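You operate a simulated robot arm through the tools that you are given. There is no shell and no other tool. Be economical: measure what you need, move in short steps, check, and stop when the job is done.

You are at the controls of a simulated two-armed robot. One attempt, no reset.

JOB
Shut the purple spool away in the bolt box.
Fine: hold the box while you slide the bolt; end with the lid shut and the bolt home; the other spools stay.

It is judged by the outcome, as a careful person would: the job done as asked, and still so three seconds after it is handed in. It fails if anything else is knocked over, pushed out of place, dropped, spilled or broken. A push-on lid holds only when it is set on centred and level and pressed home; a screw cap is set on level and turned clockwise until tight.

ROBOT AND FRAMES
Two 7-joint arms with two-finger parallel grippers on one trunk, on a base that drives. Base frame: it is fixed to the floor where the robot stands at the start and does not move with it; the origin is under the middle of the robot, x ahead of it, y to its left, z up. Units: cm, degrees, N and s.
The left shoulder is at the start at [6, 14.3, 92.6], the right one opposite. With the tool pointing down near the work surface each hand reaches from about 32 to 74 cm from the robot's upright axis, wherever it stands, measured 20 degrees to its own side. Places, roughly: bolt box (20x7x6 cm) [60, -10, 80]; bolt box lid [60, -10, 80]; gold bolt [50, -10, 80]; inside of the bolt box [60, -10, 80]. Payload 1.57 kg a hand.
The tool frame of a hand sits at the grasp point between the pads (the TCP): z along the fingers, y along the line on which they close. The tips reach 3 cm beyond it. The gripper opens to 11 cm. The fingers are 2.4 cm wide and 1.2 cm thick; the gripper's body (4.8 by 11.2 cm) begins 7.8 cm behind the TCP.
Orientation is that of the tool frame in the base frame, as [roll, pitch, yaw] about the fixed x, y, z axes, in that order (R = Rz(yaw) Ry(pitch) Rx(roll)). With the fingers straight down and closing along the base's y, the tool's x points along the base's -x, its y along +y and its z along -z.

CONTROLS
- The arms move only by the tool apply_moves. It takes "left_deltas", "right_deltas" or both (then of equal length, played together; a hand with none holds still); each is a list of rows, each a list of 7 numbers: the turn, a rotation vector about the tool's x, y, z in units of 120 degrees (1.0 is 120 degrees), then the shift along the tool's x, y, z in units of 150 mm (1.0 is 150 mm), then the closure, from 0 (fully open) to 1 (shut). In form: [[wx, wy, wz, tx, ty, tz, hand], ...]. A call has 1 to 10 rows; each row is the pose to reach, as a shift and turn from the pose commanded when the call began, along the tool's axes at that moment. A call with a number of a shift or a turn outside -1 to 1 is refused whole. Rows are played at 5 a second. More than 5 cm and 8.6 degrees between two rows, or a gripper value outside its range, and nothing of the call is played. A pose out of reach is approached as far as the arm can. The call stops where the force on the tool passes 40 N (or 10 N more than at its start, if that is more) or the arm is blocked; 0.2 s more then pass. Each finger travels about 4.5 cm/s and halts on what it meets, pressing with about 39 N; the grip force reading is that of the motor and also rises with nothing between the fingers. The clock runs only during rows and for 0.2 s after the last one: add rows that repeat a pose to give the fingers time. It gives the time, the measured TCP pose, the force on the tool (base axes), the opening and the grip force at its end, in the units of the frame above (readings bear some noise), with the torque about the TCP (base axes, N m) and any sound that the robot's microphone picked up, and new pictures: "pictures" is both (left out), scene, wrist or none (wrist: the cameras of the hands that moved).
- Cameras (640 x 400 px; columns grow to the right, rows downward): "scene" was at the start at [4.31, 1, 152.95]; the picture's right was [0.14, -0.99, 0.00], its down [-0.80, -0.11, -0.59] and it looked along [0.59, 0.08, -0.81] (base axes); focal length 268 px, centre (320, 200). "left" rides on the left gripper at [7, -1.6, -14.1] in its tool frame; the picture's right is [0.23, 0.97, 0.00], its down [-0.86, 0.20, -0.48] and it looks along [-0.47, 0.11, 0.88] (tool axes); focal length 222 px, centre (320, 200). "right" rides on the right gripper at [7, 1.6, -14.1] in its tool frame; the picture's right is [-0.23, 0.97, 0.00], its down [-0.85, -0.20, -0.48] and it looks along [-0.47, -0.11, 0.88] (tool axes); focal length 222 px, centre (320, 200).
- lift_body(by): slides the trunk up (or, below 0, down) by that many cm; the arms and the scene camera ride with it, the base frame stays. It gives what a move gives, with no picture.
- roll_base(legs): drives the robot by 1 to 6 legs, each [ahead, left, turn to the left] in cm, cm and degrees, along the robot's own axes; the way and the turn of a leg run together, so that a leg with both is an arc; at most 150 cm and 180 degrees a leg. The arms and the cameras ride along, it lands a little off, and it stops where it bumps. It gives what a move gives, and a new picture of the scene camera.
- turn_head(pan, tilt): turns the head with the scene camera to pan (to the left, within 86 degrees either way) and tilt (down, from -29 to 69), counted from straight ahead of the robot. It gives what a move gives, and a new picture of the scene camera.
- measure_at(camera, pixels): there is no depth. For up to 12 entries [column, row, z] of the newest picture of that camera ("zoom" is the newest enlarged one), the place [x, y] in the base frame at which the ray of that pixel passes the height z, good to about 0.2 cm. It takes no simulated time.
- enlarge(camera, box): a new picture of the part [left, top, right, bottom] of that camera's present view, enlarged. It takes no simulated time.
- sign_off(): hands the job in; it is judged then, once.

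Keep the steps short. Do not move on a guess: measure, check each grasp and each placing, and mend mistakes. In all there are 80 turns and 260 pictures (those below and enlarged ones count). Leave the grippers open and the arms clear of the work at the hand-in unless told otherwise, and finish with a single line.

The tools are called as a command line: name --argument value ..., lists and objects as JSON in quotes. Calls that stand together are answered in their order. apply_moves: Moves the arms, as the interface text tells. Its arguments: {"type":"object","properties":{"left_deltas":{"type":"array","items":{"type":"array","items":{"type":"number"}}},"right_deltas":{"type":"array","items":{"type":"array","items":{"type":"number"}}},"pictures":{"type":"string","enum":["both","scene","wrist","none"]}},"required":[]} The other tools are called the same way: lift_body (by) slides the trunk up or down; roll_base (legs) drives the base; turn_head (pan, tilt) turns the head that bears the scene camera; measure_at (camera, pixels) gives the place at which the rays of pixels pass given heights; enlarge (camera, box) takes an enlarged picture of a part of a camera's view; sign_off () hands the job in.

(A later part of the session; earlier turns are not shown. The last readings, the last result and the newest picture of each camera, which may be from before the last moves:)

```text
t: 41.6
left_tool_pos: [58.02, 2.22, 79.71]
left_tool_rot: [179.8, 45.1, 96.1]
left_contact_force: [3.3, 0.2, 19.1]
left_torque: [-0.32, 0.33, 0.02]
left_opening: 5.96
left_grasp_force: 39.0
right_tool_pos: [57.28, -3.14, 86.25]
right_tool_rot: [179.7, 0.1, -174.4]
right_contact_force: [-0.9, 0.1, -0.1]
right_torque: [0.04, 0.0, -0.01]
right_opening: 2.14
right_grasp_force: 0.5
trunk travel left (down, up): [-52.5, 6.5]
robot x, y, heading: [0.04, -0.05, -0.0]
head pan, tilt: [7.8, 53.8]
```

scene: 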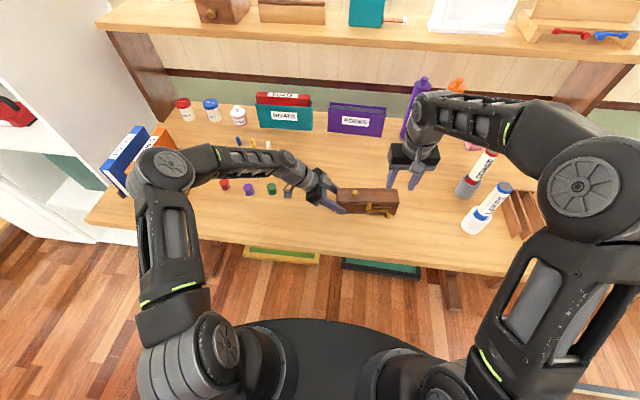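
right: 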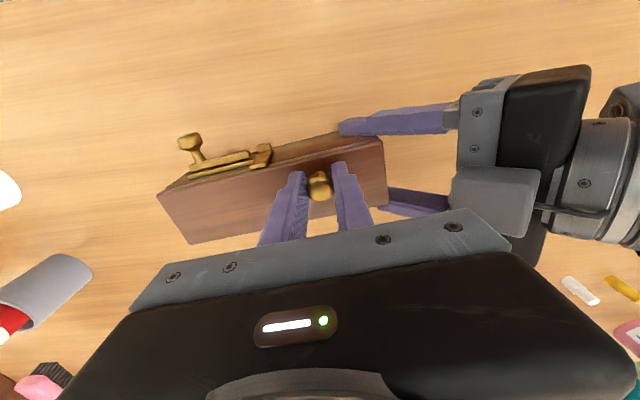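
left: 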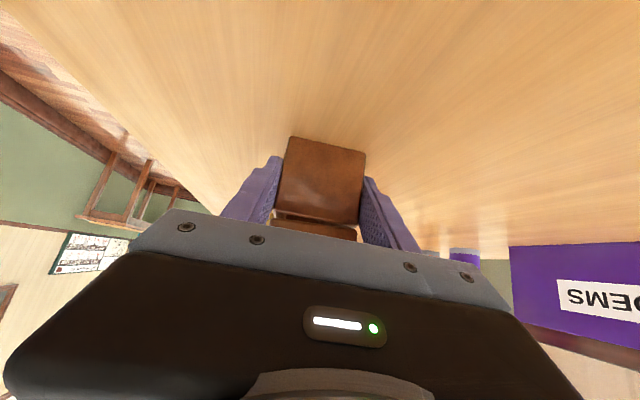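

Barely touching (0.5 N). I firm the grip a little and follow the arc to about 40 degrees with the box held.

apply_moves --right_deltas '[[0, 0, 0, 0, 0, 0, 0.84], [0, 0, 0, -0.033, 0, -0.038, 0.84], [0, 0, 0, -0.072, 0, -0.071, 0.84], [0, 0, 0, -0.114, 0, -0.097, 0.84], [0, 0, 0, -0.16, 0, -0.119, 0.84], [0, 0, 0, -0.209, 0, -0.133, 0.84], [0, 0, 0, -0.209, 0, -0.133, 0.84]]'

enlarge --camera "scene" --box '[287, 160, 407, 235]'

```text
t: 43.2
left_tool_pos: [58.16, 2.3, 79.75]
left_tool_rot: [179.5, 45.0, 96.2]
left_contact_force: [21.4, -1.7, 10.8]
left_torque: [-0.12, 0.63, 0.83]
left_opening: 5.97
left_grasp_force: 39.0
right_tool_pos: [60.27, -2.59, 88.35]
right_tool_rot: [179.5, 0.0, -174.4]
right_contact_force: [-20.3, 0.9, 2.9]
right_torque: [-0.07, 1.2, -0.06]
right_opening: 2.09
right_grasp_force: 34.2
trunk travel left (down, up): [-52.5, 6.5]
robot x, y, heading: [0.14, -0.07, 0.1]
head pan, tilt: [7.8, 53.8]
```

scene: 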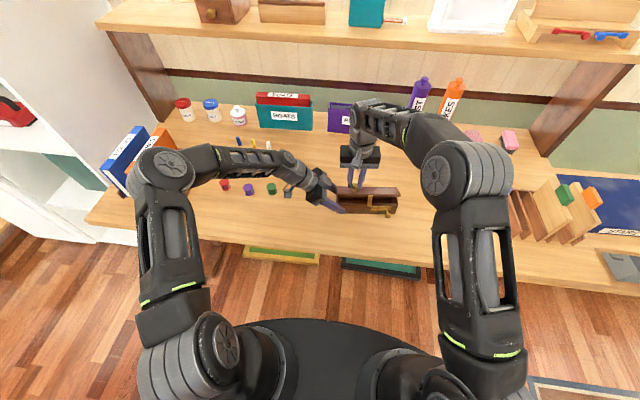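
right: 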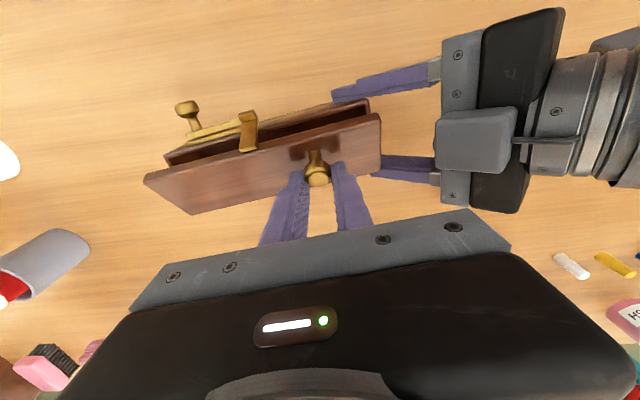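

```text
5.33 times, centred on (347, 198) of scene
```

zoom: 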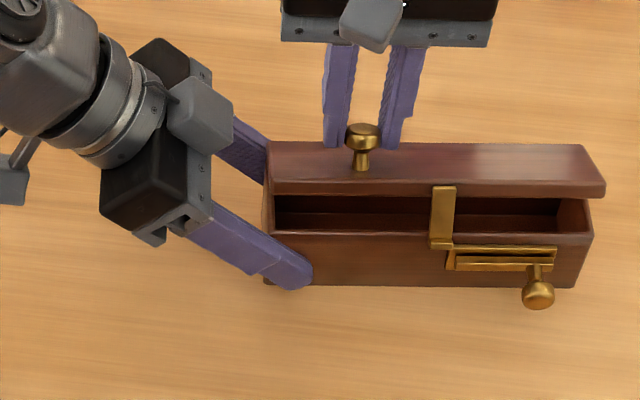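

It works: the lid stands at about 35-40 degrees, with 20 N of push. I ease back, release the knob and lift clear; then I will push the lid further from its underside.

apply_moves --right_deltas '[[0, 0, 0, 0.03, 0, 0, 0.84], [0, 0, 0, 0.03, 0, 0, 0.7], [0, 0, 0, 0.03, 0, 0, 0.55], [0, 0, 0, 0.03, 0, 0, 0.55], [0, 0, 0, 0.03, 0, -0.2, 0.55], [0, 0, 0, 0.03, 0, -0.45, 0.7], [0, 0, 0, 0.03, 0, -0.7, 0.95]]'

enlarge --camera "scene" --box '[287, 160, 407, 235]'

```text
t: 44.8
left_tool_pos: [57.84, 2.04, 79.59]
left_tool_rot: [179.9, 45.1, 96.1]
left_contact_force: [-5.1, 1.6, 16.0]
left_torque: [0.26, -0.09, 0.13]
left_opening: 5.98
left_grasp_force: 39.2
right_tool_pos: [59.57, -2.9, 98.58]
right_tool_rot: [179.8, 0.1, -174.4]
right_contact_force: [-0.4, 0.1, 0.8]
right_torque: [-0.01, -0.02, -0.07]
right_opening: 0.54
right_grasp_force: 0.1
trunk travel left (down, up): [-52.5, 6.5]
robot x, y, heading: [-0.14, 0.02, 0.1]
head pan, tilt: [7.8, 53.8]
```

scene: 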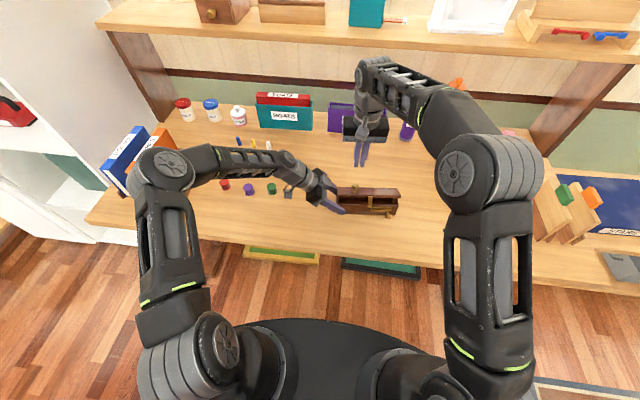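
right: 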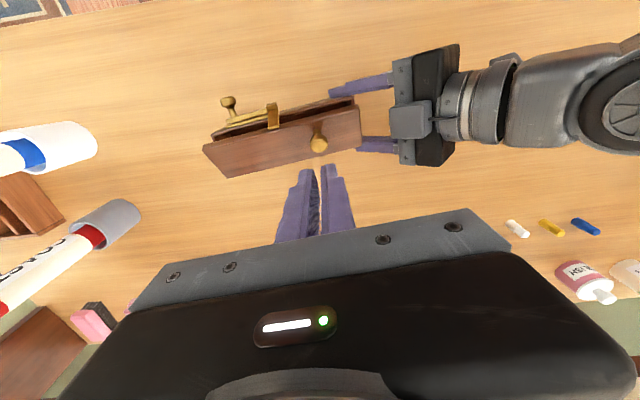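

```text
5.33 times, centred on (347, 198) of scene
```

zoom: 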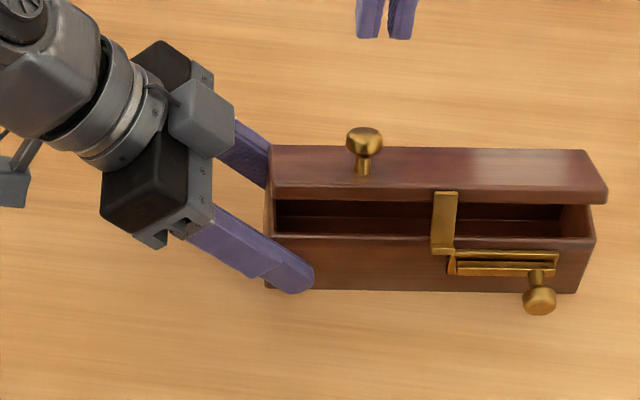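

The lid stays at about 30 degrees. I will regrip the knob with the hand tilted 30 degrees to match the lid and pull further. Measuring the knob first.

measure_at --camera "right" --pixels '[[318, 142, 86], [318, 142, 87], [318, 142, 88]]'

measure_at --camera "scene" --pixels '[[355.3, 186.5, 86], [355.3, 186.5, 87], [355.3, 186.5, 88]]'

```text
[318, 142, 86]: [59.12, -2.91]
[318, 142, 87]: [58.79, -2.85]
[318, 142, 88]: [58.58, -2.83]
```

```text
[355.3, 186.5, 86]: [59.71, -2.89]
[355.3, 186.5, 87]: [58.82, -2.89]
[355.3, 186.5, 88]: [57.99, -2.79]
```

Knob at (58.8, -2.85, 87). I tilt the right hand 25 degrees and go to 7 cm above it along the lid's normal.

apply_moves --right_deltas '[[0, 0.052, 0, -0.044, 0, 0.07, 0.8], [0, 0.104, 0, -0.088, 0, 0.14, 0.6], [0, 0.156, 0, -0.132, 0, 0.21, 0.55], [0, 0.208, 0, -0.175, 0, 0.28, 0.55], [0, 0.208, 0, -0.175, 0, 0.28, 0.55]]' --pictures "both"

enlarge --camera "right" --box '[220, 100, 420, 225]'

```text
t: 46.0
left_tool_pos: [57.89, 2.18, 79.67]
left_tool_rot: [179.9, 45.0, 96.1]
left_contact_force: [-5.6, -0.6, 9.8]
left_torque: [0.01, 0.13, -0.1]
left_opening: 5.96
left_grasp_force: 39.5
right_tool_pos: [59.98, -2.94, 98.22]
right_tool_rot: [179.7, -3.0, -174.4]
right_contact_force: [0.2, 0.3, 0.5]
right_torque: [0.01, 0.02, 0.01]
right_opening: 4.95
right_grasp_force: 0.1
right hand out of reach, approached as far as the arm can: row 1, 2, 3, 4, 5
trunk travel left (down, up): [-52.5, 6.5]
robot x, y, heading: [0.15, -0.41, 0.1]
head pan, tilt: [7.8, 53.8]
```

scene: 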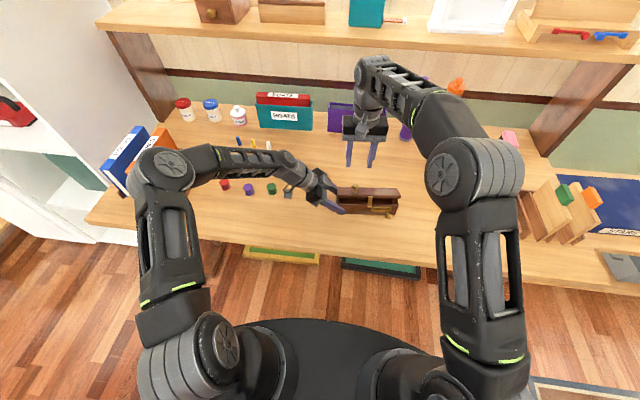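
right: 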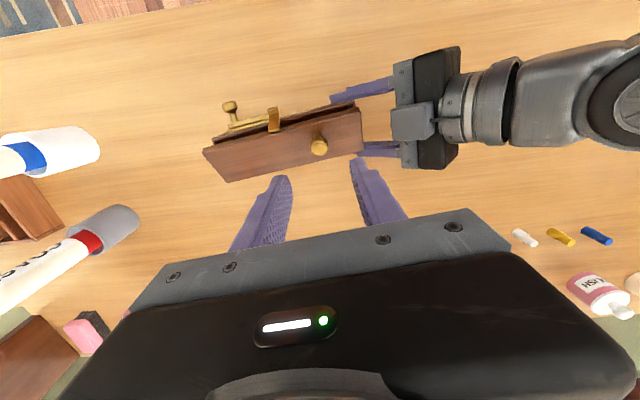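

```text
3.20 times, centred on (320, 162) of right
```

zoom: 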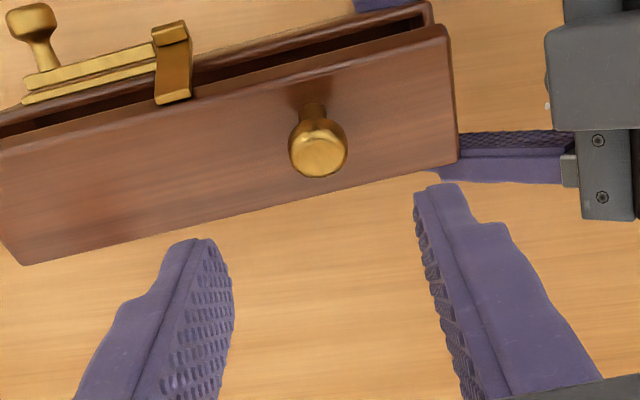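

The arm cannot tilt outward that way. I keep the hand upright and regrip the knob a little behind its centre, tips kept above the sloping lid.

apply_moves --right_deltas '[[0, 0, 0, 0.013, 0.003, 0.2, 0.55], [0, 0, 0, 0.013, 0.003, 0.4, 0.55], [0, 0, 0, 0.013, 0.003, 0.56, 0.55], [0, 0, 0, 0.013, 0.003, 0.65, 0.6], [0, 0, 0, 0.013, 0.003, 0.65, 0.65]]' --pictures "both"

enlarge --camera "right" --box '[220, 100, 420, 225]'

enlarge --camera "scene" --box '[287, 160, 407, 235]'

```text
t: 47.2
left_tool_pos: [57.98, 2.11, 79.74]
left_tool_rot: [179.8, 45.0, 96.1]
left_contact_force: [-3.4, -1.0, 7.0]
left_torque: [-0.18, 0.22, -0.13]
left_opening: 5.97
left_grasp_force: 38.7
right_tool_pos: [59.45, -2.78, 88.31]
right_tool_rot: [179.7, -3.0, -174.4]
right_contact_force: [-0.1, -1.1, 0.5]
right_torque: [-0.01, 0.01, -0.01]
right_opening: 3.88
right_grasp_force: 0.0
trunk travel left (down, up): [-52.5, 6.5]
robot x, y, heading: [-0.25, 0.4, 0.1]
head pan, tilt: [7.8, 53.8]
```

scene: 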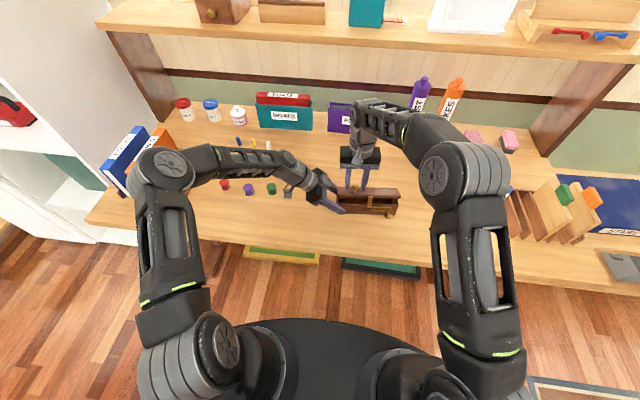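
right: 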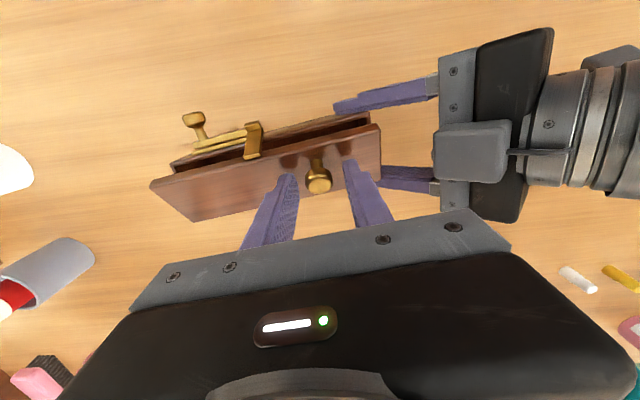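

```text
3.20 times, centred on (320, 162) of right
```

zoom: 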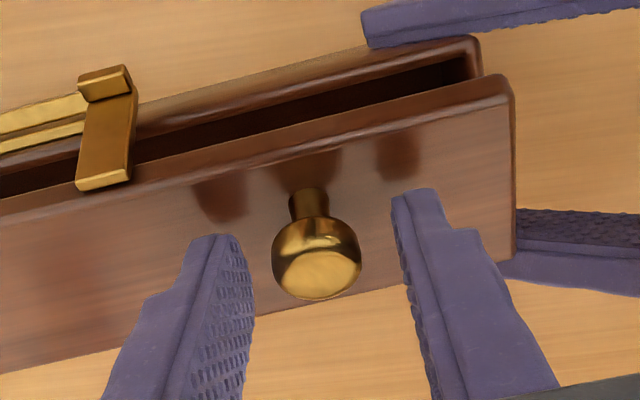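

```text
5.33 times, centred on (347, 198) of scene
```

zoom: 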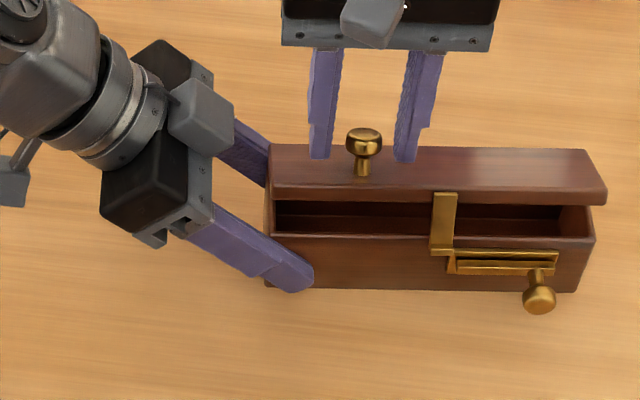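

Knob is between the pads. I grip and pull along the arc by another 40 degrees.

apply_moves --right_deltas '[[0, 0, 0, 0, 0, 0, 0.75], [0, 0, 0, 0, 0, 0, 0.83], [0, 0, 0, 0, 0, 0, 0.85], [0, 0, 0, -0.051, 0, -0.023, 0.85], [0, 0, 0, -0.105, 0, -0.038, 0.85], [0, 0, 0, -0.16, 0, -0.046, 0.85], [0, 0, 0, -0.216, 0, -0.046, 0.85], [0, 0, 0, -0.271, 0, -0.038, 0.85], [0, 0, 0, -0.271, 0, -0.038, 0.85]]' --pictures "both"

enlarge --camera "scene" --box '[287, 160, 407, 235]'

```text
t: 49.2
left_tool_pos: [57.71, 2.01, 79.83]
left_tool_rot: [-180.0, 45.1, 96.0]
left_contact_force: [-2.9, -0.3, 10.4]
left_torque: [-0.35, -0.28, -0.33]
left_opening: 5.99
left_grasp_force: 38.8
right_tool_pos: [63.61, -2.55, 88.89]
right_tool_rot: [179.7, -3.0, -174.4]
right_contact_force: [-0.5, -0.2, -0.1]
right_torque: [0.02, 0.01, 0.01]
right_opening: 1.66
right_grasp_force: 0.1
trunk travel left (down, up): [-52.5, 6.5]
robot x, y, heading: [-0.22, -0.06, 0.0]
head pan, tilt: [7.8, 53.8]
```

scene: 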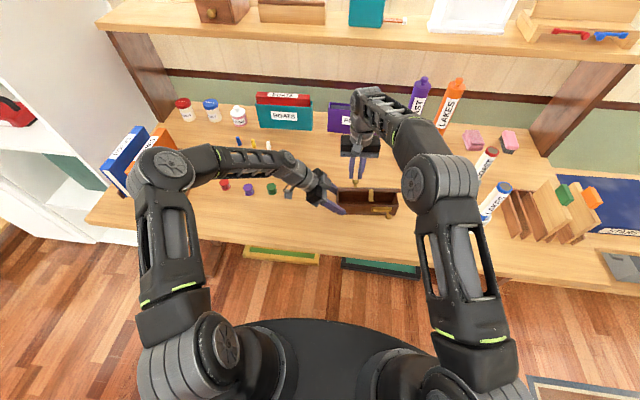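
right: 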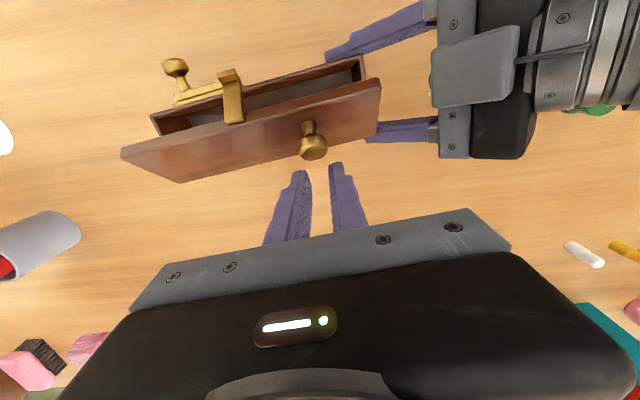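

```text
5.33 times, centred on (347, 198) of scene
```

zoom: 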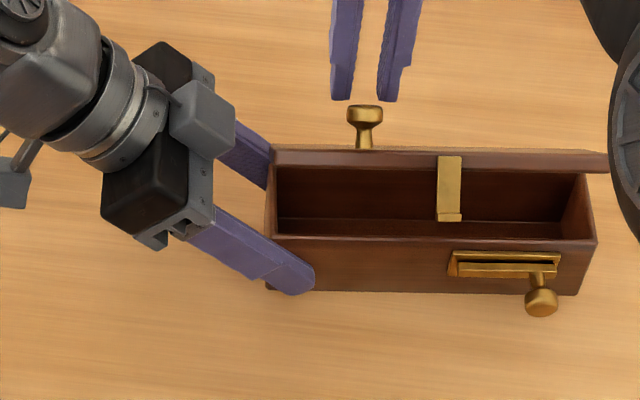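

The pads slipped off the knob, but the lid now stands at about 55 degrees and holds. Next I bring the closed right fingers up, around to the front at y -11.5, and down in front of the lid's edge.

apply_moves --right_deltas '[[0, 0, 0, 0, 0, -0.3, 0.95], [0, 0, 0, 0, 0, -0.6, 0.95], [0, -0.01, 0, 0.23, -0.18, -0.6, 0.95], [0, -0.02, 0, 0.46, -0.36, -0.6, 0.95], [0, -0.025, 0, 0.688, -0.53, -0.6, 0.95], [0, -0.025, 0, 0.688, -0.53, -0.3, 0.95], [0, -0.025, 0, 0.688, -0.53, 0, 0.95], [0, -0.025, 0, 0.688, -0.53, 0.1, 0.95], [0, -0.025, 0, 0.688, -0.53, 0.1, 0.95]]' --pictures "both"

enlarge --camera "scene" --box '[287, 160, 407, 235]'

```text
t: 51.2
left_tool_pos: [58.04, 2.13, 79.8]
left_tool_rot: [179.7, 45.0, 96.1]
left_contact_force: [-1.4, 1.3, 7.9]
left_torque: [0.25, 0.05, -0.08]
left_opening: 5.97
left_grasp_force: 39.2
right_tool_pos: [54.37, -11.17, 87.67]
right_tool_rot: [179.7, 0.0, -174.5]
right_contact_force: [-0.1, 0.4, 0.4]
right_torque: [0.02, -0.01, -0.02]
right_opening: 0.55
right_grasp_force: 0.1
right hand out of reach, approached as far as the arm can: row 1, 2
trunk travel left (down, up): [-52.5, 6.5]
robot x, y, heading: [0.39, 0.22, 0.0]
head pan, tilt: [7.8, 53.8]
```

scene: 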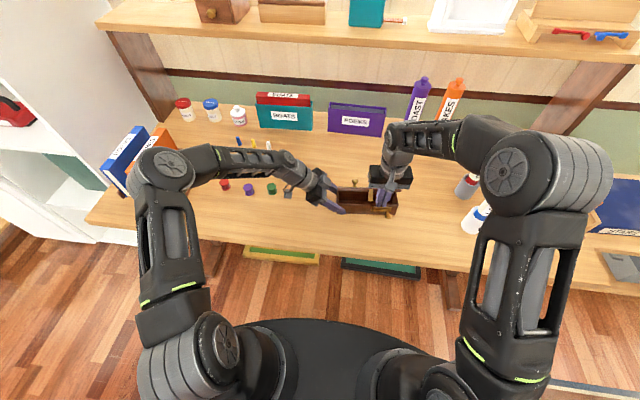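
right: 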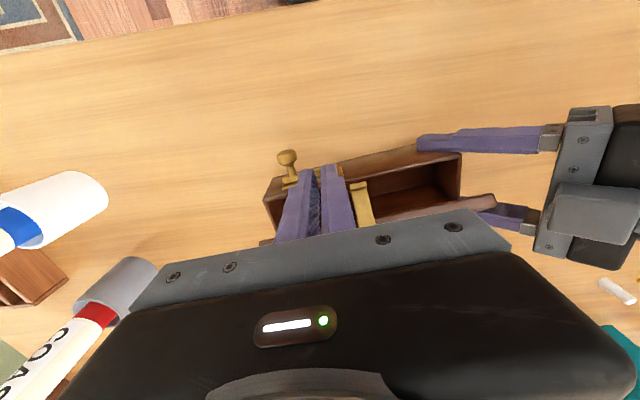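

```text
5.33 times, centred on (347, 198) of scene
```

zoom: 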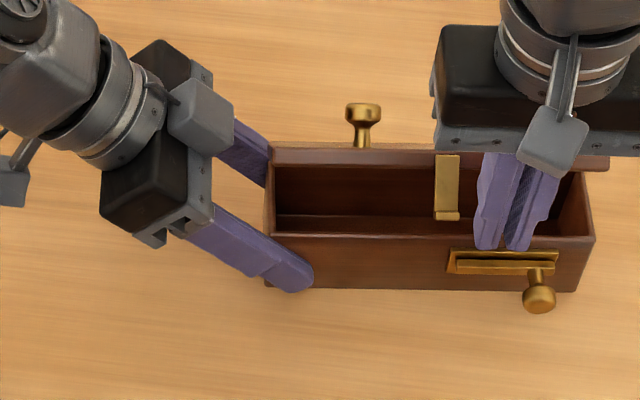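

The closed fingers stand in front of the lid with the keeper clear at their left. I push ahead in 1 cm steps.

apply_moves --right_deltas '[[0, 0, 0, -0.08, 0, 0.03, 0.95], [0, 0, 0, -0.16, 0, 0.03, 0.95], [0, 0, 0, -0.22, 0, 0.03, 0.95], [0, 0, 0, -0.28, 0, 0.03, 0.95], [0, 0, 0, -0.33, 0, 0.03, 0.95], [0, 0, 0, -0.38, 0, 0.03, 0.95], [0, 0, 0, -0.43, 0, 0.03, 0.95], [0, 0, 0, -0.487, 0, 0.03, 0.95]]' --pictures "both"

enlarge --camera "scene" --box '[287, 160, 407, 235]'

```text
t: 53.0
left_tool_pos: [58.1, 2.27, 79.76]
left_tool_rot: [179.8, 45.1, 96.5]
left_contact_force: [9.7, 0.3, -0.1]
left_torque: [-0.71, 0.88, 1.05]
left_opening: 5.95
left_grasp_force: 39.3
right_tool_pos: [61.24, -10.82, 87.39]
right_tool_rot: [179.7, -0.3, -174.5]
right_contact_force: [-12.3, -1.3, 3.5]
right_torque: [0.07, 0.31, 0.07]
right_opening: 0.55
right_grasp_force: 0.0
trunk travel left (down, up): [-52.5, 6.5]
robot x, y, heading: [0.03, 0.17, -0.0]
head pan, tilt: [7.8, 53.8]
```

scene: 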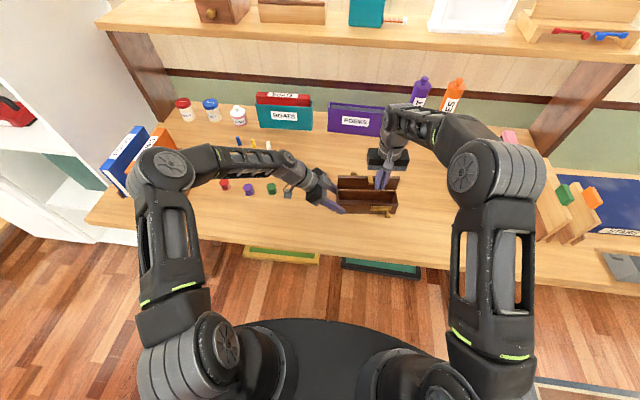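
right: 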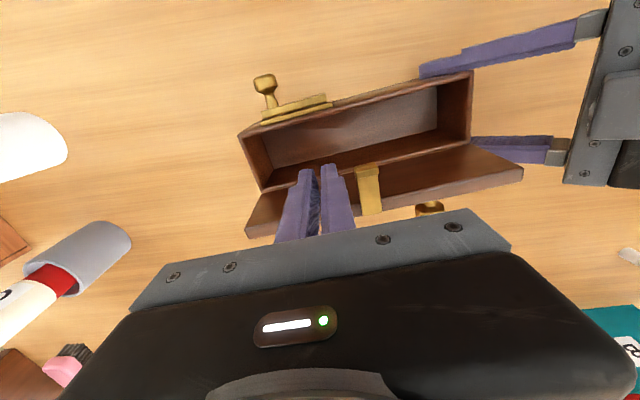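

```text
5.33 times, centred on (347, 198) of scene
```

zoom: 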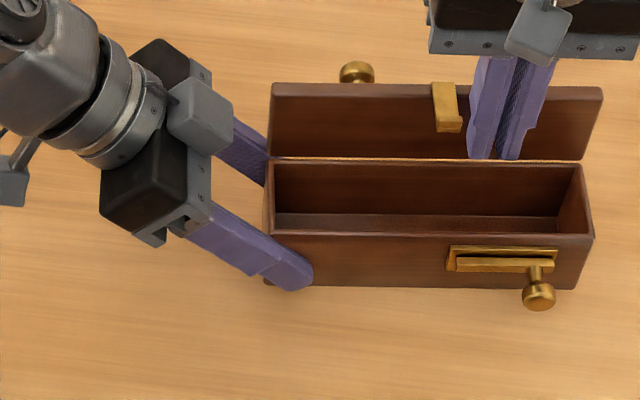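

The lid is fully open, just past vertical. I withdraw the right hand: back a little, up, then to the right.

apply_moves --right_deltas '[[0, 0, 0, 0.07, 0, 0, 0.95], [0, 0, 0, 0.15, 0, -0.1, 0.95], [0, 0, 0, 0.25, 0, -0.35, 0.95], [0, 0, 0, 0.3, 0, -0.6, 0.95], [0, 0, 0, 0.35, -0.25, -0.65, 0.7], [0, 0, 0, 0.4, -0.5, -0.65, 0.55], [0, 0, 0, 0.45, -0.75, -0.65, 0.55], [0, 0, 0, 0.45, -0.75, -0.65, 0.55]]' --pictures "both"

enlarge --camera "scene" --box '[287, 160, 407, 235]'

```text
t: 54.8
left_tool_pos: [57.91, 2.09, 79.68]
left_tool_rot: [179.9, 45.0, 96.2]
left_contact_force: [-0.9, -0.3, 1.4]
left_torque: [-0.65, 0.12, -0.23]
left_opening: 5.97
left_grasp_force: 39.0
right_tool_pos: [55.75, -22.67, 97.55]
right_tool_rot: [179.6, -0.2, -174.5]
right_contact_force: [0.0, -0.5, 0.3]
right_torque: [0.0, 0.01, -0.04]
right_opening: 4.96
right_grasp_force: 0.0
trunk travel left (down, up): [-52.5, 6.5]
robot x, y, heading: [-0.18, -0.34, -0.2]
head pan, tilt: [7.8, 53.8]
```

scene: 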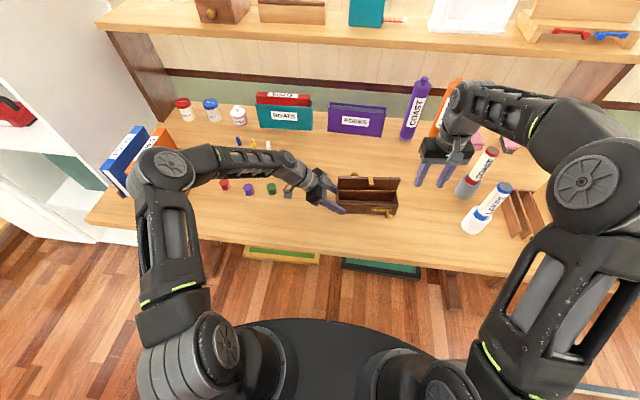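
right: 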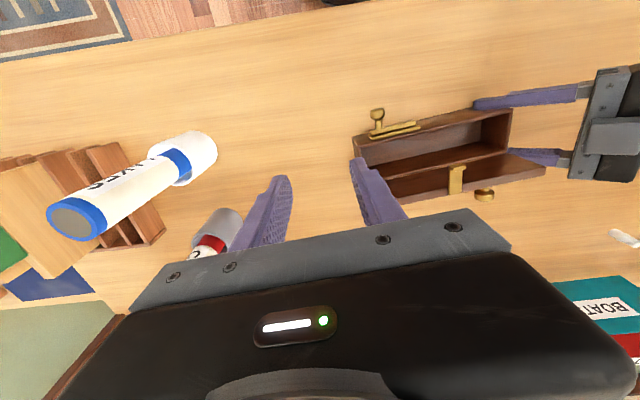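

```text
5.33 times, centred on (347, 198) of scene
```

zoom: 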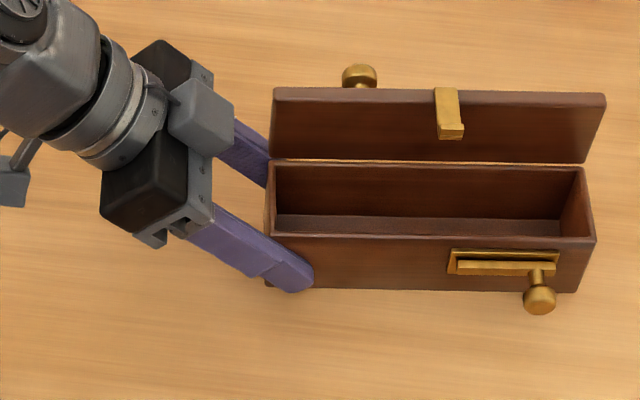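

The lid stays open and the box is steady. I release the box with the left hand, back out diagonally, and bring the hand upright.

apply_moves --left_deltas '[[0, 0, 0, 0, 0, 0, 0.3], [0, 0, 0, 0, 0, 0, 0.05], [0, 0, 0, 0, 0, 0, 0], [0, 0, 0, 0, 0, -0.27, 0], [0, 0.06, 0, 0, 0, -0.54, 0], [0, 0.125, 0, 0, 0, -0.75, 0], [0, 0.19, 0, 0, 0, -0.85, 0], [0, 0.25, 0, 0, 0, -0.85, 0], [0, 0.315, 0, 0, 0, -0.85, 0], [0, 0.375, 0, 0, 0, -0.85, 0]]' --pictures "both"

enlarge --camera "scene" --box '[287, 160, 407, 235]'

```text
t: 57.0
left_tool_pos: [57.02, 11.13, 88.79]
left_tool_rot: [179.8, -0.2, 96.2]
left_contact_force: [-0.3, 0.4, 0.4]
left_torque: [0.02, 0.0, -0.02]
left_opening: 11.01
left_grasp_force: 0.1
right_tool_pos: [55.78, -22.5, 97.4]
right_tool_rot: [179.5, -0.1, -174.4]
right_contact_force: [-0.2, 0.2, -0.5]
right_torque: [-0.01, -0.01, 0.05]
right_opening: 4.93
right_grasp_force: 0.1
trunk travel left (down, up): [-52.5, 6.5]
robot x, y, heading: [0.11, -0.5, -0.1]
head pan, tilt: [7.8, 53.8]
```

scene: 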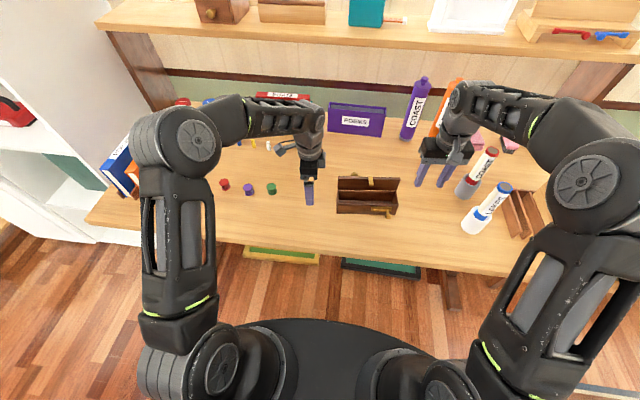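
left: 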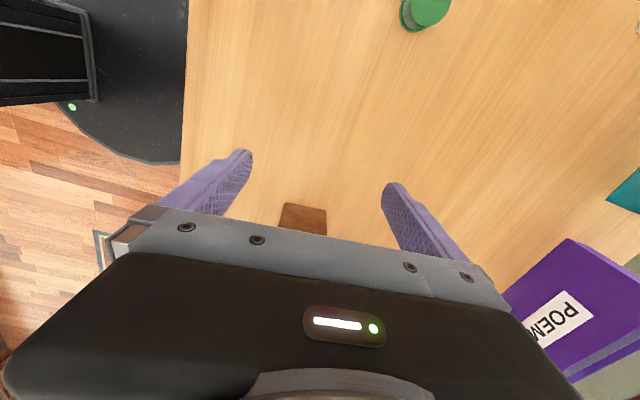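

```text
5.33 times, centred on (347, 198) of scene
```

zoom: 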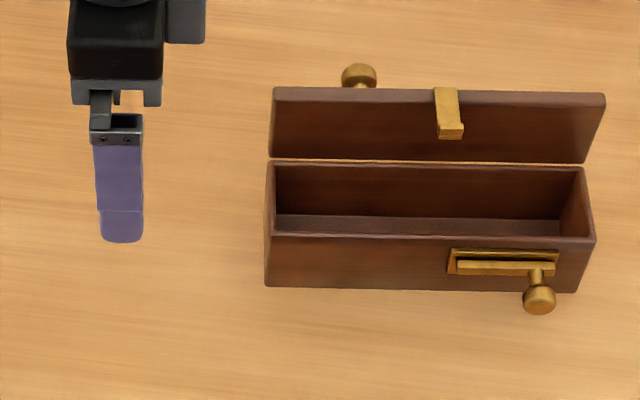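

I turn the left hand back (85 degrees) while raising it and moving toward the spools.

apply_moves --left_deltas '[[0, 0, -0.0708, 0.05, 0.024, -0.1, 0], [0, 0, -0.1416, 0.15, 0.048, -0.2, 0], [0, 0, -0.2124, 0.26, 0.072, -0.3, 0], [0, 0, -0.2832, 0.37, 0.096, -0.42, 0], [0, 0, -0.354, 0.47, 0.12, -0.42, 0], [0, 0, -0.4248, 0.57, 0.144, -0.42, 0.1], [0, 0, -0.4956, 0.67, 0.168, -0.42, 0.2], [0, 0, -0.5664, 0.77, 0.192, -0.42, 0.3], [0, 0, -0.6372, 0.86, 0.215, -0.42, 0.4], [0, 0, -0.708, 0.94, 0.236, -0.42, 0.45]]' --pictures "wrist"

```text
t: 59.2
left_tool_pos: [58.86, 25.42, 95.23]
left_tool_rot: [-180.0, 0.2, -178.6]
left_contact_force: [1.4, -1.1, 1.0]
left_torque: [-0.01, -0.06, 0.02]
left_opening: 6.08
left_grasp_force: 0.1
right_tool_pos: [55.84, -22.51, 97.45]
right_tool_rot: [179.7, -0.1, -174.3]
right_contact_force: [0.3, 0.3, 0.4]
right_torque: [0.0, -0.02, 0.05]
right_opening: 4.94
right_grasp_force: 0.0
trunk travel left (down, up): [-52.5, 6.5]
robot x, y, heading: [0.02, -0.23, 0.2]
head pan, tilt: [7.8, 53.8]
```

left: 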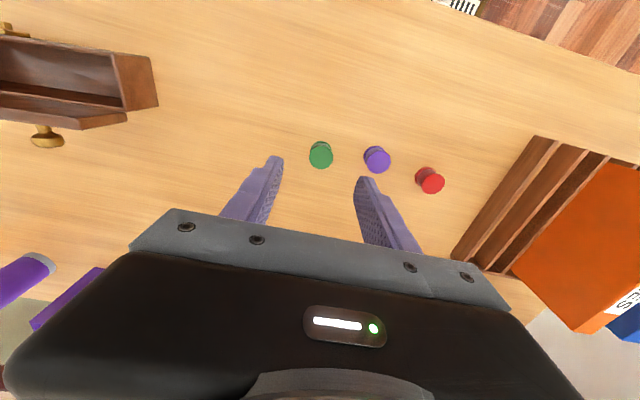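

measure_at --camera "left" --pixels '[[378, 161, 79], [375, 152, 76]]'

apply_moves --left_deltas '[[0, 0, -0.012, -0.025, 0.2, 0, 0.45], [0, 0, -0.024, -0.05, 0.4, 0, 0.45], [0, 0, -0.036, -0.065, 0.6, 0, 0.45], [0, 0, -0.036, -0.065, 0.6, 0.3, 0.45], [0, 0, -0.036, -0.065, 0.6, 0.6, 0.45], [0, 0, -0.036, -0.065, 0.6, 0.6, 0.45]]' --pictures "wrist"

```text
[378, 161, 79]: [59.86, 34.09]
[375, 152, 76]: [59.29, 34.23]
```

```text
t: 60.6
left_tool_pos: [60.01, 34.35, 86.19]
left_tool_rot: [-180.0, 0.1, -174.5]
left_contact_force: [1.0, 0.2, 0.5]
left_torque: [0.01, 0.02, 0.01]
left_opening: 6.02
left_grasp_force: 0.0
right_tool_pos: [55.83, -22.49, 97.32]
right_tool_rot: [179.6, -0.1, -174.5]
right_contact_force: [0.7, 0.2, -0.3]
right_torque: [-0.03, 0.01, -0.01]
right_opening: 4.95
right_grasp_force: 0.1
trunk travel left (down, up): [-52.5, 6.5]
robot x, y, heading: [0.1, -0.13, 0.0]
head pan, tilt: [7.8, 53.8]
```

left: 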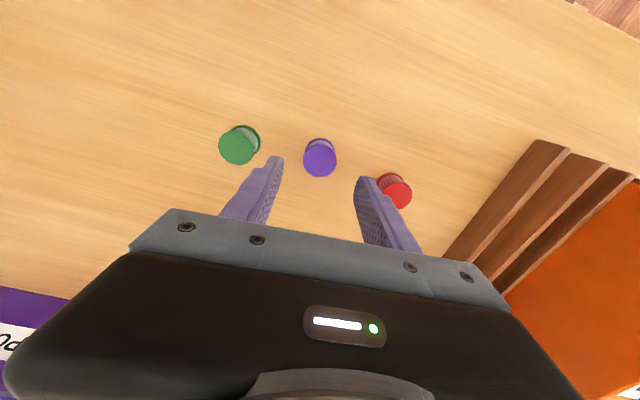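

Spool centred as before. I lower and close on it.

apply_moves --left_deltas '[[0, 0, 0, 0.013, 0, 0.2, 0.45], [0, 0, 0, 0.013, 0, 0.42, 0.45], [0, 0, 0, 0.013, 0, 0.42, 0.55], [0, 0, 0, 0.013, 0, 0.42, 0.65], [0, 0, 0, 0.013, 0, 0.42, 0.75], [0, 0, 0, 0.013, 0, 0.42, 0.78], [0, 0, 0, 0.013, 0, 0.42, 0.78]]' --pictures "wrist"

```text
t: 62.2
left_tool_pos: [59.68, 34.29, 79.94]
left_tool_rot: [-180.0, 0.1, -174.5]
left_contact_force: [0.3, -0.2, 0.4]
left_torque: [0.0, 0.03, -0.02]
left_opening: 3.18
left_grasp_force: 37.5
right_tool_pos: [55.83, -22.53, 97.33]
right_tool_rot: [179.6, 0.0, -174.4]
right_contact_force: [0.7, 0.6, -0.3]
right_torque: [-0.01, 0.02, 0.02]
right_opening: 4.96
right_grasp_force: 0.0
trunk travel left (down, up): [-52.5, 6.5]
robot x, y, heading: [0.2, 0.11, -0.2]
head pan, tilt: [7.8, 53.8]
```

left: 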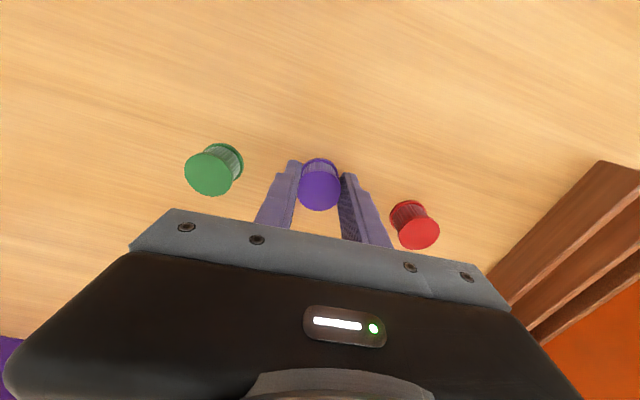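

Gripped (3.18 cm). I lift the spool 14.7 cm and carry it toward the box.

apply_moves --left_deltas '[[0, 0, 0, 0, 0, -0.25, 0.78], [0, 0, 0, 0, 0, -0.5, 0.78], [0, 0, 0, 0, 0, -0.75, 0.78], [0, 0, 0, 0, 0, -0.98, 0.78], [0, 0, 0, 0.03, -0.25, -0.98, 0.78], [0, 0, 0, 0.06, -0.5, -0.98, 0.78], [0, 0, 0, 0.09, -0.75, -0.98, 0.78], [0, 0, 0, 0.12, -0.98, -0.98, 0.78], [0, 0, 0, 0.12, -0.98, -0.98, 0.78]]' --pictures "both"

```text
t: 64.2
left_tool_pos: [59.43, 19.72, 94.11]
left_tool_rot: [-180.0, 0.1, -174.5]
left_contact_force: [-0.1, 0.1, -0.8]
left_torque: [0.0, -0.03, -0.03]
left_opening: 3.17
left_grasp_force: 38.8
right_tool_pos: [55.85, -22.4, 97.33]
right_tool_rot: [179.8, -0.1, -174.4]
right_contact_force: [0.5, 0.5, -0.3]
right_torque: [0.02, 0.0, 0.0]
right_opening: 4.97
right_grasp_force: 0.0
trunk travel left (down, up): [-52.5, 6.5]
robot x, y, heading: [-0.04, -0.18, -0.1]
head pan, tilt: [7.8, 53.8]
```

scene: 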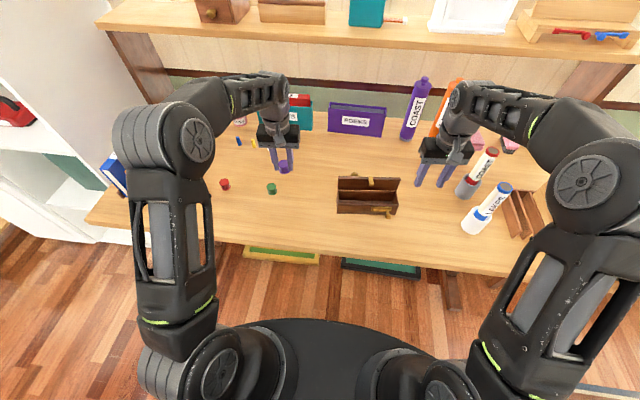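
left: 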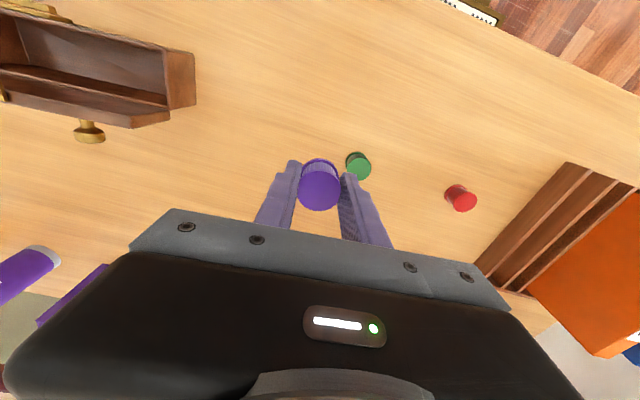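

measure_at --camera "scene" --pixels '[[338.6, 204.8, 81.7], [338.2, 191.5, 81.7], [395.5, 205.5, 81.7], [396.4, 191.8, 81.7], [339, 201, 77], [392, 202, 77], [371.5, 184.5, 87]]'

measure_at --camera "left" --pixels '[[194, 54, 81.7], [195, 103, 76], [167, 110, 81.7], [170, 118, 87.5]]'

enlarge --camera "left" --box '[0, 0, 224, 150]'

```text
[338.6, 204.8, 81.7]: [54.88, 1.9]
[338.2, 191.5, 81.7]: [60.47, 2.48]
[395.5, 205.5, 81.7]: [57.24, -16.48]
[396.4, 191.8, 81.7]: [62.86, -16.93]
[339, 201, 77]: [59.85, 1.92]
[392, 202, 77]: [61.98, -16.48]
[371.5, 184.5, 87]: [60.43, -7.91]
```

```text
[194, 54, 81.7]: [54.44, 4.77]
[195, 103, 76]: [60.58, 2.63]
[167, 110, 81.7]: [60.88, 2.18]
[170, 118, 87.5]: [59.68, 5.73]
```

```text
2.67 times, centred on (112, 75) of left
```

zoom: 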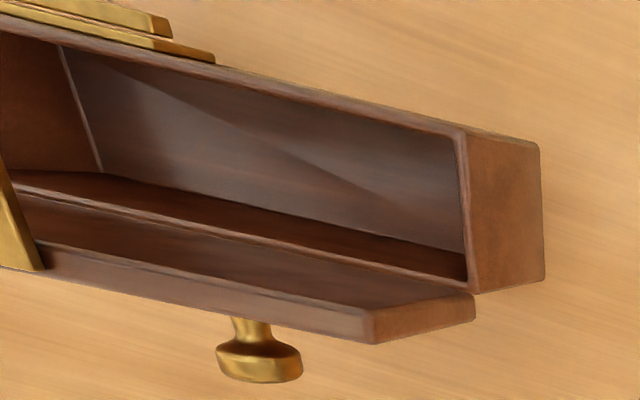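

Rim centre line: x about 58.4 at y -3.2; the keeper is at y -7.9, so y -3.2 is clear. I carry the spool on to the left end of the box.

apply_moves --left_deltas '[[0, 0, 0, 0.05, -0.32, 0, 0.78], [0, 0, 0, 0.1, -0.64, 0, 0.78], [0, 0, 0, 0.151, -0.957, 0, 0.78], [0, 0, 0, 0.151, -0.957, 0, 0.78]]' --pictures "none"

```text
t: 65.2
left_tool_pos: [58.6, 5.45, 94.25]
left_tool_rot: [-179.9, 0.1, -174.5]
left_contact_force: [-0.6, 0.2, 0.1]
left_torque: [0.0, 0.0, -0.01]
left_opening: 3.15
left_grasp_force: 39.5
right_tool_pos: [55.91, -22.4, 97.26]
right_tool_rot: [179.8, -0.1, -174.3]
right_contact_force: [-0.7, 0.4, 0.0]
right_torque: [-0.02, 0.0, -0.05]
right_opening: 4.94
right_grasp_force: 0.2
trunk travel left (down, up): [-52.5, 6.5]
robot x, y, heading: [-0.32, -0.34, -0.3]
head pan, tilt: [7.8, 53.8]
```

apply_moves --left_deltas '[[0, 0, 0, 0.03, -0.28, 0, 0.78], [0, 0, 0, 0.07, -0.57, 0, 0.78], [0, 0, 0, 0.07, -0.57, 0.2, 0.78], [0, 0, 0, 0.07, -0.57, 0.35, 0.78], [0, 0, 0, 0.07, -0.57, 0.35, 0.78]]' --pictures "both"

enlarge --camera "left" --box '[200, 90, 440, 240]'

enlarge --camera "right" --box '[330, 60, 570, 210]'

```text
t: 66.4
left_tool_pos: [58.07, -3.27, 89.33]
left_tool_rot: [180.0, 0.1, -174.6]
left_contact_force: [-0.5, -0.4, 0.0]
left_torque: [0.03, -0.02, -0.01]
left_opening: 3.18
left_grasp_force: 39.1
right_tool_pos: [55.84, -22.48, 97.26]
right_tool_rot: [179.7, -0.1, -174.4]
right_contact_force: [0.3, 0.6, -0.3]
right_torque: [0.01, 0.0, -0.01]
right_opening: 4.94
right_grasp_force: 0.0
trunk travel left (down, up): [-52.5, 6.5]
robot x, y, heading: [-0.07, -0.1, -0.0]
head pan, tilt: [7.8, 53.8]
```

scene: 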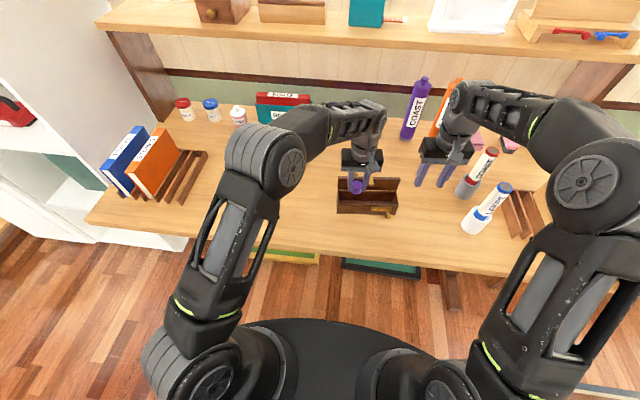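
left: 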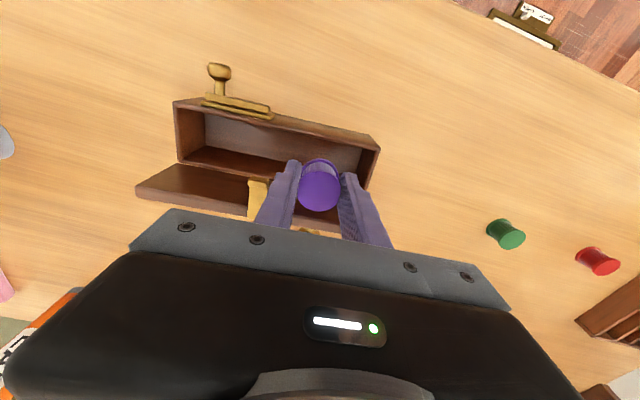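

```text
2.67 times, centred on (320, 165) of left
```

zoom: 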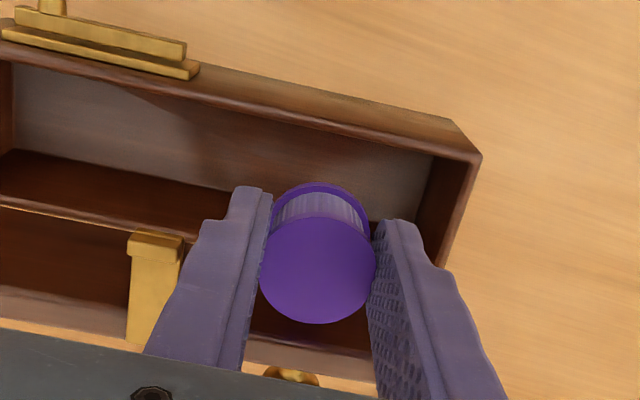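

```text
2.67 times, centred on (450, 135) of right
```

zoom: 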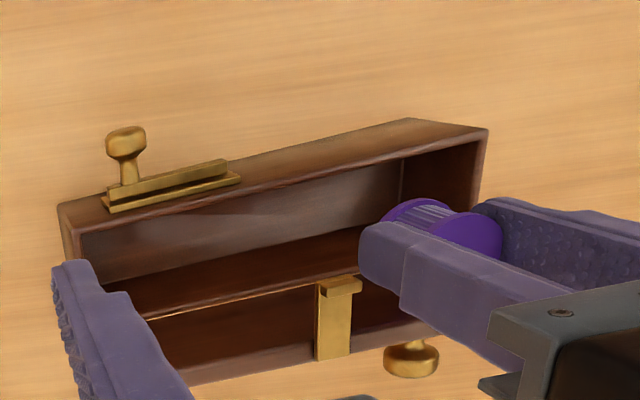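

measure_at --camera "left" --pixels '[[379.5, 147.5, 81.7], [312.4, 135, 81.7], [312.4, 131, 81.7], [366, 190, 81.7], [260, 182, 87]]'

```text
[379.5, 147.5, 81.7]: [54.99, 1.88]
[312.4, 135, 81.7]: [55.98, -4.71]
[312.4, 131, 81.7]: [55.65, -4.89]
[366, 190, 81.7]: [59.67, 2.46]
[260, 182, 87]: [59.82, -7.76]
```

The spool is over the opening, well clear of the walls and the keeper. I lower it into the box.

apply_moves --left_deltas '[[0, 0, 0, -0.01, 0, 0.15, 0.78], [0, 0, 0, -0.01, 0, 0.3, 0.78], [0, 0, 0, -0.01, 0, 0.42, 0.78], [0, 0, 0, -0.01, 0, 0.51, 0.78], [0, 0, 0, -0.01, 0, 0.545, 0.78], [0, 0, 0, -0.01, 0, 0.57, 0.78], [0, 0, 0, -0.01, 0, 0.57, 0.78]]' --pictures "both"

enlarge --camera "right" --box '[330, 60, 570, 210]'

enlarge --camera "left" --box '[200, 90, 440, 240]'

```text
t: 68.0
left_tool_pos: [58.34, -3.51, 80.9]
left_tool_rot: [179.9, 0.1, -174.5]
left_contact_force: [-2.2, -1.0, 1.8]
left_torque: [-0.09, -0.11, -0.03]
left_opening: 3.17
left_grasp_force: 38.7
right_tool_pos: [55.8, -22.59, 97.29]
right_tool_rot: [179.6, -0.1, -174.5]
right_contact_force: [-0.7, 0.1, 0.5]
right_torque: [0.03, -0.01, 0.0]
right_opening: 4.94
right_grasp_force: 0.1
trunk travel left (down, up): [-52.5, 6.5]
robot x, y, heading: [0.12, 0.19, 0.1]
head pan, tilt: [7.8, 53.8]
```

scene: 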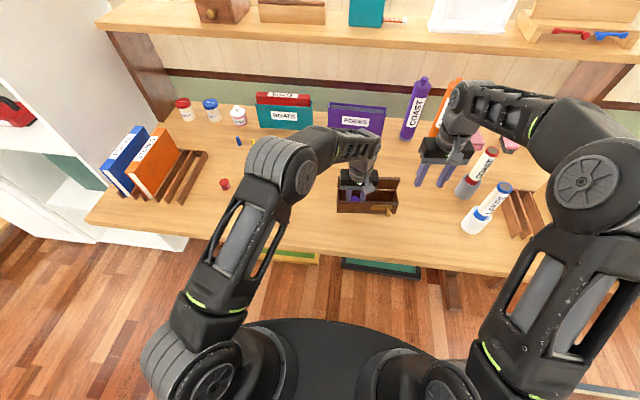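
left: 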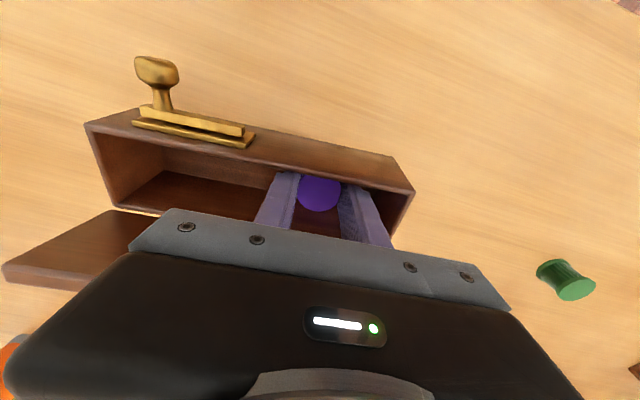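

```text
2.67 times, centred on (450, 135) of right
```

zoom: 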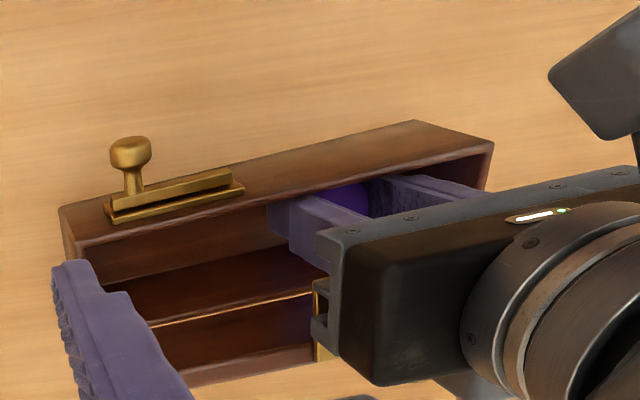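

```text
2.67 times, centred on (320, 165) of left
```

zoom: 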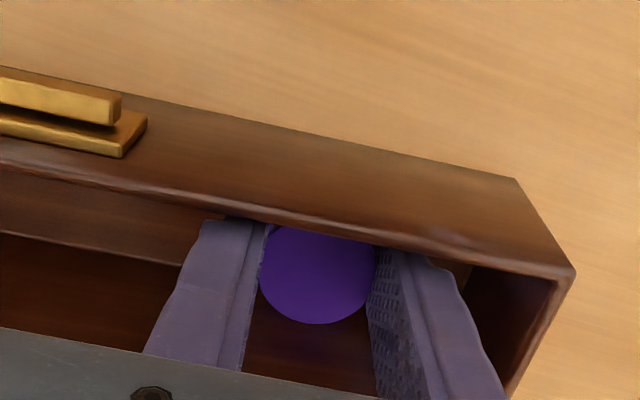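

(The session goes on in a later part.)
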